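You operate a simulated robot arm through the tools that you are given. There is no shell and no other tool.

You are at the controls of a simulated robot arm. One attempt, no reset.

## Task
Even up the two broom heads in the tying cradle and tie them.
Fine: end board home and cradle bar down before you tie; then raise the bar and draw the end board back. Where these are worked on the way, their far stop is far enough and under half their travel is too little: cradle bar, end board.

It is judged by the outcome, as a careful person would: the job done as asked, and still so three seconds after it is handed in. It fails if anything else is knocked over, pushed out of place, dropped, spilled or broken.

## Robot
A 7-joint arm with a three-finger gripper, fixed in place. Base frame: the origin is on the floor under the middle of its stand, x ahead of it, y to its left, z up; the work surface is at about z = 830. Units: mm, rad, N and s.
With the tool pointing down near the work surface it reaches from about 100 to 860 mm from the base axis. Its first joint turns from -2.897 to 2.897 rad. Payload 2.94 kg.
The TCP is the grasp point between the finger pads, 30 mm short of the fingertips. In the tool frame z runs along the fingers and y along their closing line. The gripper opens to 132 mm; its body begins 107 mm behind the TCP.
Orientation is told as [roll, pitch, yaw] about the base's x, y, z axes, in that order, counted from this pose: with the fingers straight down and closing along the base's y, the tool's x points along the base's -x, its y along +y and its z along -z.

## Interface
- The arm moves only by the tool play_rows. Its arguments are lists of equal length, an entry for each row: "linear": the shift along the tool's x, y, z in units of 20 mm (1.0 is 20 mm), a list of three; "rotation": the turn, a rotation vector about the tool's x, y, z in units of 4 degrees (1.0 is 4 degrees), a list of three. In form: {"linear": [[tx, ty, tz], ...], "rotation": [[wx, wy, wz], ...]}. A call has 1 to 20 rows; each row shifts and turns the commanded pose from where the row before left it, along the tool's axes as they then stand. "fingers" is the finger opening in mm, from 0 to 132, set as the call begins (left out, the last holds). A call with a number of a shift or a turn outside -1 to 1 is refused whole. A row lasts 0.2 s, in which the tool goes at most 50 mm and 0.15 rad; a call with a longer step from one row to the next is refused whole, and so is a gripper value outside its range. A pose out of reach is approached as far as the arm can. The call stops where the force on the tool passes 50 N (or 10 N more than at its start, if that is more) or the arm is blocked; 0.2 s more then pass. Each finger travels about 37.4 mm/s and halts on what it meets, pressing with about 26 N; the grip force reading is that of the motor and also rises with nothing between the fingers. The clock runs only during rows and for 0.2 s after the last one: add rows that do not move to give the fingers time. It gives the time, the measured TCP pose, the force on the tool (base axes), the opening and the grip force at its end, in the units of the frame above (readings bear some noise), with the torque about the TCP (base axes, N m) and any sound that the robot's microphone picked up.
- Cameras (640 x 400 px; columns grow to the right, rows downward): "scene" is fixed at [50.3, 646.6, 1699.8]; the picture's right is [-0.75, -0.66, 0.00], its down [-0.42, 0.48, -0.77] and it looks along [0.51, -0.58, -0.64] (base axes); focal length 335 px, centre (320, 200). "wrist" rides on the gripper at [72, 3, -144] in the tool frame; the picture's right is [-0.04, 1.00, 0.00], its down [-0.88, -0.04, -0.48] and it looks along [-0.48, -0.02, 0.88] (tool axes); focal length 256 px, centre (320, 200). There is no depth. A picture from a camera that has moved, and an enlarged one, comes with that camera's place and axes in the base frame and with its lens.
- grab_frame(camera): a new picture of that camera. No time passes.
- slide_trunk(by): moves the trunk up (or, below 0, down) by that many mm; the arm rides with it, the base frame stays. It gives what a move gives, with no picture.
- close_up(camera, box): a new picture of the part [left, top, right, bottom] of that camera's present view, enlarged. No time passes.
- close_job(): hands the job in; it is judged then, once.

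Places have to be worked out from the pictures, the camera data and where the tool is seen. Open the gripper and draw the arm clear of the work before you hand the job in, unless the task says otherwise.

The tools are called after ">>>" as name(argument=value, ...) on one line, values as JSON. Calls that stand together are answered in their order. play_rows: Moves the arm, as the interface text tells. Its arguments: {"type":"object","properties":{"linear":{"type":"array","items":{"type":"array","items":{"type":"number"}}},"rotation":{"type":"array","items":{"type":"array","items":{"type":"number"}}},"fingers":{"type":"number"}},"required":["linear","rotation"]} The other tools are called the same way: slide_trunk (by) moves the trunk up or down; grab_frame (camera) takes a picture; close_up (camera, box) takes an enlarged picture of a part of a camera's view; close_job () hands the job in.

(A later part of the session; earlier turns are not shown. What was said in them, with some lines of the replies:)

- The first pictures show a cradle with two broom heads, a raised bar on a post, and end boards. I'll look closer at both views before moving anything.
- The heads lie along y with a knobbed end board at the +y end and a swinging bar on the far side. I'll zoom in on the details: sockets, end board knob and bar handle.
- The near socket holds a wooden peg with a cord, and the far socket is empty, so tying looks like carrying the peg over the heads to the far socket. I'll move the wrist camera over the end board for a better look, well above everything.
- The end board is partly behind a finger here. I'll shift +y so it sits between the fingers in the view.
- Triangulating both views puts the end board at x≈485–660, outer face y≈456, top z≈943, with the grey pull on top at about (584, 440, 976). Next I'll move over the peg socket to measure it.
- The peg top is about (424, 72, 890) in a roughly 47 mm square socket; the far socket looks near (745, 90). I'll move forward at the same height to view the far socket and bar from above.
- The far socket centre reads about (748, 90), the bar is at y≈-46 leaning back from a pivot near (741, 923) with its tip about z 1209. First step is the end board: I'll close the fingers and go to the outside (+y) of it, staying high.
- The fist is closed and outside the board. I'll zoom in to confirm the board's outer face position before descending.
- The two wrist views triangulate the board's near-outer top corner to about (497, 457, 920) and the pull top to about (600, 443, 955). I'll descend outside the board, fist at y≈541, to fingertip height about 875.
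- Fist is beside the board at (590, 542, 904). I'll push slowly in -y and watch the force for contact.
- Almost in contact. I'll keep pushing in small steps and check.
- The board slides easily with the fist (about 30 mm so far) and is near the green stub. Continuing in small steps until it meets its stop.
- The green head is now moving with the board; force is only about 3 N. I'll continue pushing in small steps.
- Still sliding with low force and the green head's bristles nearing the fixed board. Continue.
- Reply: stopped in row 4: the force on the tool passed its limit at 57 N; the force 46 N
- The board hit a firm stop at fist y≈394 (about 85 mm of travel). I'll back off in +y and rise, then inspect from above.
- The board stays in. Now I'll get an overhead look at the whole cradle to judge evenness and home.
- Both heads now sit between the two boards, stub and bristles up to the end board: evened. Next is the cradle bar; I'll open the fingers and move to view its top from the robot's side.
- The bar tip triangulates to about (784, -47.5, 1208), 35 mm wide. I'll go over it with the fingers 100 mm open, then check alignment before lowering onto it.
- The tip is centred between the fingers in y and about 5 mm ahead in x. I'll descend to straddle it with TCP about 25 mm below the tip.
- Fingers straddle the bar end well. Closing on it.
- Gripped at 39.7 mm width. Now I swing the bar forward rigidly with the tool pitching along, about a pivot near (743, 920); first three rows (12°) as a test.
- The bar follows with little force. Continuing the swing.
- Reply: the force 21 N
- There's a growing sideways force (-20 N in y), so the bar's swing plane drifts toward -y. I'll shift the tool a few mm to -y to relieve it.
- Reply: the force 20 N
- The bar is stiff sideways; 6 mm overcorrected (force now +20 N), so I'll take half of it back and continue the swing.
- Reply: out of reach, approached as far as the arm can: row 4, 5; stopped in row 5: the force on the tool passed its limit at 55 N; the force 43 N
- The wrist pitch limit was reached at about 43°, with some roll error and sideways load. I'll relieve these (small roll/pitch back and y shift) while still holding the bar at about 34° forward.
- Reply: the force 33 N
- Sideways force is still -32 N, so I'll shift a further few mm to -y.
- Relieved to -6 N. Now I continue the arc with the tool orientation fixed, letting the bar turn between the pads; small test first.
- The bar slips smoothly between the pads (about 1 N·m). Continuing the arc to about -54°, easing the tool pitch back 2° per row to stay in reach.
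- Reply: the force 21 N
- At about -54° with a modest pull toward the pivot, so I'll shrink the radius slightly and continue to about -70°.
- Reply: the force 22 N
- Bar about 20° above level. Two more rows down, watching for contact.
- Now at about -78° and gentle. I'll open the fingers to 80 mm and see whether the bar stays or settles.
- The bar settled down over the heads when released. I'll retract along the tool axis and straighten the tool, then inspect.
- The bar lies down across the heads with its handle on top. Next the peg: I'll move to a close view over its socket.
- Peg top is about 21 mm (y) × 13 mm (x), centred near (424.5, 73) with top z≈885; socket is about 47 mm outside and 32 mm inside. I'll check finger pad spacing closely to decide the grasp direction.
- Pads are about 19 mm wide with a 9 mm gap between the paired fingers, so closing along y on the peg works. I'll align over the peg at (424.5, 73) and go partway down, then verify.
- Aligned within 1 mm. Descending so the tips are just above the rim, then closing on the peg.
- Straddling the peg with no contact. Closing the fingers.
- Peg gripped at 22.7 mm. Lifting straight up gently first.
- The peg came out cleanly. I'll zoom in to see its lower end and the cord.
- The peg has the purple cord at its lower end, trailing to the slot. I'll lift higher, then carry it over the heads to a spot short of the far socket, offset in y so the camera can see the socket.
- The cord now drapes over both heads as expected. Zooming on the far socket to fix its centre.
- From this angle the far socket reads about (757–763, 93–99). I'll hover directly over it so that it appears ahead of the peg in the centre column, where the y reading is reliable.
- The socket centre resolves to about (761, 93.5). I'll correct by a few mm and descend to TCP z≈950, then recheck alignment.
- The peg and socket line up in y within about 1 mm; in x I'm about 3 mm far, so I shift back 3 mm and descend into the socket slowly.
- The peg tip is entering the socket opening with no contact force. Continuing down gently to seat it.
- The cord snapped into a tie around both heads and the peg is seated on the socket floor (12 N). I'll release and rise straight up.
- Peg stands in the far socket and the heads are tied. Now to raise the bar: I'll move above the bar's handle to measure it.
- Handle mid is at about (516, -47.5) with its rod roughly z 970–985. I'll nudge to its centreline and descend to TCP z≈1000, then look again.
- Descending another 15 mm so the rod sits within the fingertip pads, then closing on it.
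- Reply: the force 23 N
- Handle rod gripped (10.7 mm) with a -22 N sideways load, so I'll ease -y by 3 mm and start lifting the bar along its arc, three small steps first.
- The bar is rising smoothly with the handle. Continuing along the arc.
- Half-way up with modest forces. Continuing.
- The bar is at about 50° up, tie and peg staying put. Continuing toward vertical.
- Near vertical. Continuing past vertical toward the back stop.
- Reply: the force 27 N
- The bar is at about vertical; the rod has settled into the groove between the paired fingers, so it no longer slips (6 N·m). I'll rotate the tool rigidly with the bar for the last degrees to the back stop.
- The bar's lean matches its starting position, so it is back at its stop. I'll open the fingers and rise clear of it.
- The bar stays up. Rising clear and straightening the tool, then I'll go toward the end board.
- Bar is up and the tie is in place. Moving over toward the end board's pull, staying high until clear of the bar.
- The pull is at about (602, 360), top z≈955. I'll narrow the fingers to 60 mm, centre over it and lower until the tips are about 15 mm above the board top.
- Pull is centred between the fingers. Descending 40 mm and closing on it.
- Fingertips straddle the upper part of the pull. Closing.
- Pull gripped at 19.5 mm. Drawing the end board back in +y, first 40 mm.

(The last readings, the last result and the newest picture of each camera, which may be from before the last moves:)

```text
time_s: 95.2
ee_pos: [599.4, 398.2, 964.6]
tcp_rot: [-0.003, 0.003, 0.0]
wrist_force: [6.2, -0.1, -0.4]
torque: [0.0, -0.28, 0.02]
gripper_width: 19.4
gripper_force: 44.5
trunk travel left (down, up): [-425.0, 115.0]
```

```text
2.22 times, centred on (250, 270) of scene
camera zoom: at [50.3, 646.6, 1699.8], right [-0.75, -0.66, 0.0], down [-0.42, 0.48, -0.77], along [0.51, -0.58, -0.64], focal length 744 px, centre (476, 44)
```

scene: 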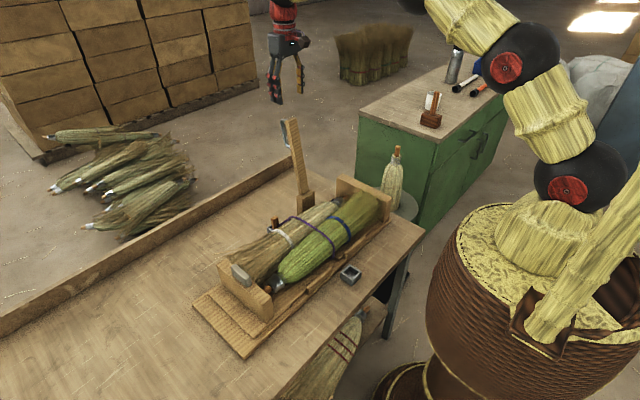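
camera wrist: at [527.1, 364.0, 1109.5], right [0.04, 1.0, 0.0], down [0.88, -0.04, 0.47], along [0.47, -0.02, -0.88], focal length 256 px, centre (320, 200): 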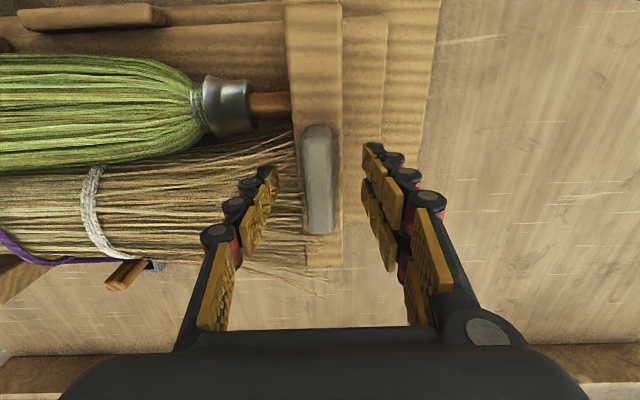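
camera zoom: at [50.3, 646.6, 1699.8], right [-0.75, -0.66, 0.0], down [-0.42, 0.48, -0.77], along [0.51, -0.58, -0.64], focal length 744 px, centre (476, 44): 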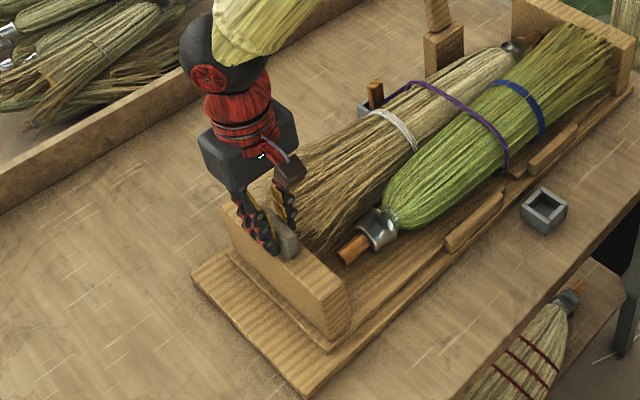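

The board slides back and the tied heads stay put. Continuing to its outer stop.

>>> play_rows(linear=[[-0.04, 0.5, 0], [-0.04, 0.5, 0], [-0.02, 0.5, 0], [-0.02, 0.4, 0], [0, 0.2, 0], [0, 0.2, 0], [0, 0.2, 0]], rotation=[[0, 0, 0], [0, 0, 0], [0, 0, 0], [0, 0, 0], [0, 0, 0], [0, 0, 0], [0, 0, 0]])

>>> close_up(camera="scene", box=[160, 180, 340, 360])

```text
time_s: 96.8
ee_pos: [599.5, 444.1, 964.2]
tcp_rot: [-0.008, 0.005, -0.002]
wrist_force: [-13.3, -14.6, 6.4]
torque: [-0.28, -0.49, 0.23]
gripper_width: 19.5
gripper_force: 44.6
trunk travel left (down, up): [-425.0, 115.0]
```

```text
2.22 times, centred on (250, 270) of scene
camera zoom: at [50.3, 646.6, 1699.8], right [-0.75, -0.66, 0.0], down [-0.42, 0.48, -0.77], along [0.51, -0.58, -0.64], focal length 744 px, centre (476, 44)
```

zoom: 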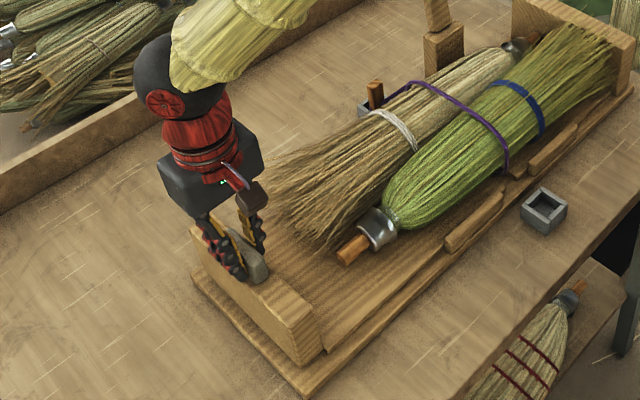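

Resistance rises at y≈444, matching the board's starting position, so it is back at its stop. Opening the fingers and rising clear.

>>> play_rows(linear=[[0, 0, 0], [0, 0, 0], [0, 0, 0], [0, 0, 0]], rotation=[[0, 0, 0], [0, 0, 0], [0, 0, 0], [0, 0, 0]], fingers=64)

>>> play_rows(linear=[[0, 0, -0.8], [0, 0, -1], [0, 0, -1], [0, 0, -1], [0, 0, -1], [0, 0, -1], [0, 0, -1], [0, 0, -1], [0, 0, -1], [0, 0, -1], [0, 0, -1], [0, 0, -1]], rotation=[[0, 0, 0], [0, 0, 0], [0, 0, 0], [0, 0, 0], [0, 0, 0], [0, 0, 0], [0, 0, 0], [0, 0, 0], [0, 0, 0], [0, 0, 0], [0, 0, 0], [0, 0, 0]])

>>> grab_frame(camera="wrist")

>>> grab_frame(camera="scene")

```text
time_s: 97.8
ee_pos: [600.1, 445.7, 964.4]
tcp_rot: [-0.003, 0.002, -0.001]
wrist_force: [0.4, -0.7, -0.6]
torque: [0.01, 0.05, -0.01]
gripper_width: 64.1
gripper_force: 0.0
trunk travel left (down, up): [-425.0, 115.0]
```

```text
time_s: 100.4
ee_pos: [600.9, 447.6, 1200.2]
tcp_rot: [-0.003, 0.001, -0.002]
wrist_force: [0.1, -0.8, -0.2]
torque: [0.03, -0.03, -0.04]
gripper_width: 64.3
gripper_force: 0.0
trunk travel left (down, up): [-425.0, 115.0]
```

```text
taken
camera wrist: at [529.7, 452.8, 1343.2], right [0.04, 1.0, 0.0], down [0.88, -0.04, 0.47], along [0.47, -0.02, -0.88], focal length 256 px, centre (320, 200)
```

wrist: 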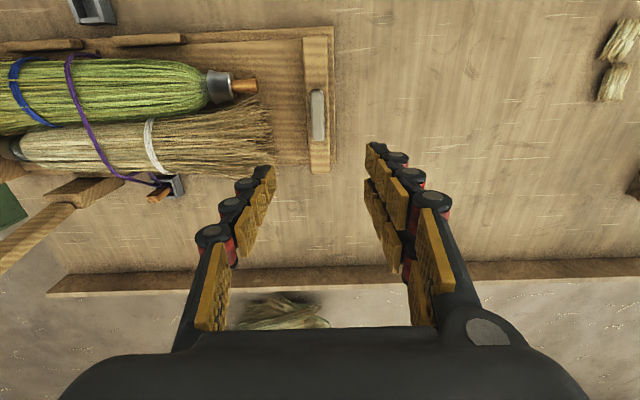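

```text
taken
```

scene: 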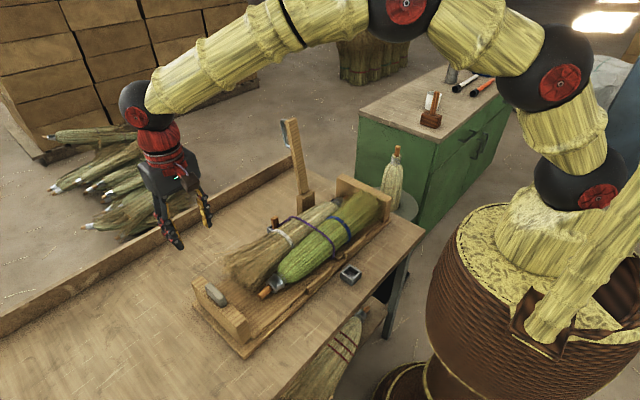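

Board, bar, tie and peg all look right, with the board and bar back where they started. I'll withdraw the arm up and away and take a last look.

>>> play_rows(linear=[[0.4, -0.9, -0.56], [0.4, -0.9, -0.56], [0.4, -0.9, -0.56], [0.4, -0.9, -0.56], [0.4, -0.9, -0.56], [0.4, -0.9, -0.56], [0.4, -0.9, -0.56], [0.4, -0.9, -0.56], [0.4, -0.9, -0.56], [0.4, -0.9, -0.56], [0.4, -0.9, -0.56], [0.4, -0.9, -0.56], [0.4, -0.9, -0.56], [0.4, -0.9, -0.56], [0.4, -0.9, -0.56], [0.4, -0.9, -0.56]], rotation=[[0, 0, 0], [0, 0, 0], [0, 0, 0], [0, 0, 0], [0, 0, 0], [0, 0, 0], [0, 0, 0], [0, 0, 0], [0, 0, 0], [0, 0, 0], [0, 0, 0], [0, 0, 0], [0, 0, 0], [0, 0, 0], [0, 0, 0], [0, 0, 0]], fingers=132)

>>> grab_frame(camera="wrist")

>>> close_up(camera="scene", box=[180, 100, 440, 370])

>>> grab_frame(camera="scene")

```text
time_s: 103.8
ee_pos: [473.6, 160.4, 1382.3]
tcp_rot: [-0.003, 0.0, -0.001]
wrist_force: [-0.4, -0.2, -0.4]
torque: [0.03, -0.06, -0.01]
gripper_width: 132.1
gripper_force: 0.1
trunk travel left (down, up): [-425.0, 115.0]
```

```text
taken
camera wrist: at [401.1, 164.7, 1525.5], right [0.04, 1.0, 0.0], down [0.88, -0.04, 0.47], along [0.47, -0.02, -0.88], focal length 256 px, centre (320, 200)
```

wrist: 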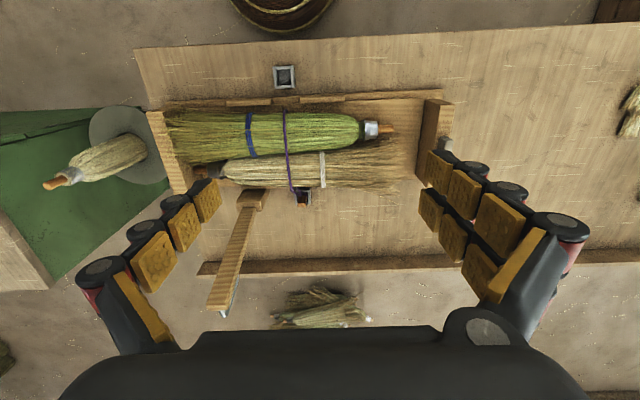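

```text
1.48 times, centred on (310, 235) of scene
camera zoom: at [50.3, 646.6, 1699.8], right [-0.75, -0.66, 0.0], down [-0.42, 0.48, -0.77], along [0.51, -0.58, -0.64], focal length 496 px, centre (335, 148)
```

zoom: 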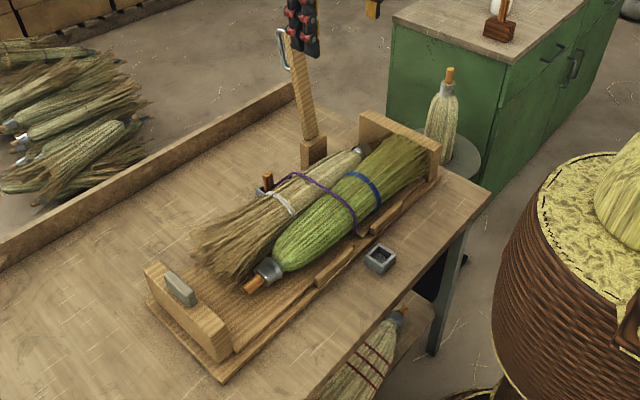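

```text
taken
```

scene: 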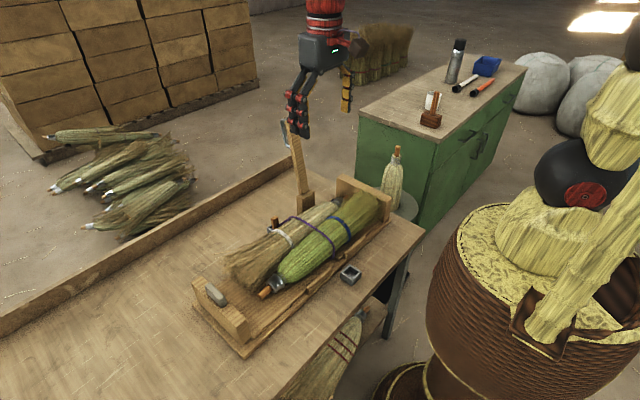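

The heads are evened and tied, the peg is seated in the far socket, the bar is up, the end board is back at its outer stop and nothing else looks disturbed. The gripper is open and clear, so I'm handing in the job.

>>> close_job()

```text
The job is handed in.
```

I evened up the two broom heads, tied them with the purple cord, and handed the job in. I don't have the verdict.

1. **End board home:** I pushed it in about 85 mm until it hit a firm stop. It carried the green head along until both heads sat between the two boards.
2. **Cradle bar down:** I swung it over to just above the heads and let it settle the last few degrees onto them.
3. **Tie:** I lifted the peg from the near socket, carried the cord over both heads and seated the peg in the far socket. The cord then drew into a loop round both heads.
4. **Bar raised:** It is back against its rear stop, leaning as it was at the start.
5. **End board drawn back:** It met resistance at its starting position, so I took that as its outer stop. The tied heads stayed where they were.

The last pictures show the peg still in the far socket and nothing else disturbed. The gripper was open and the arm clear of the work when I handed in.
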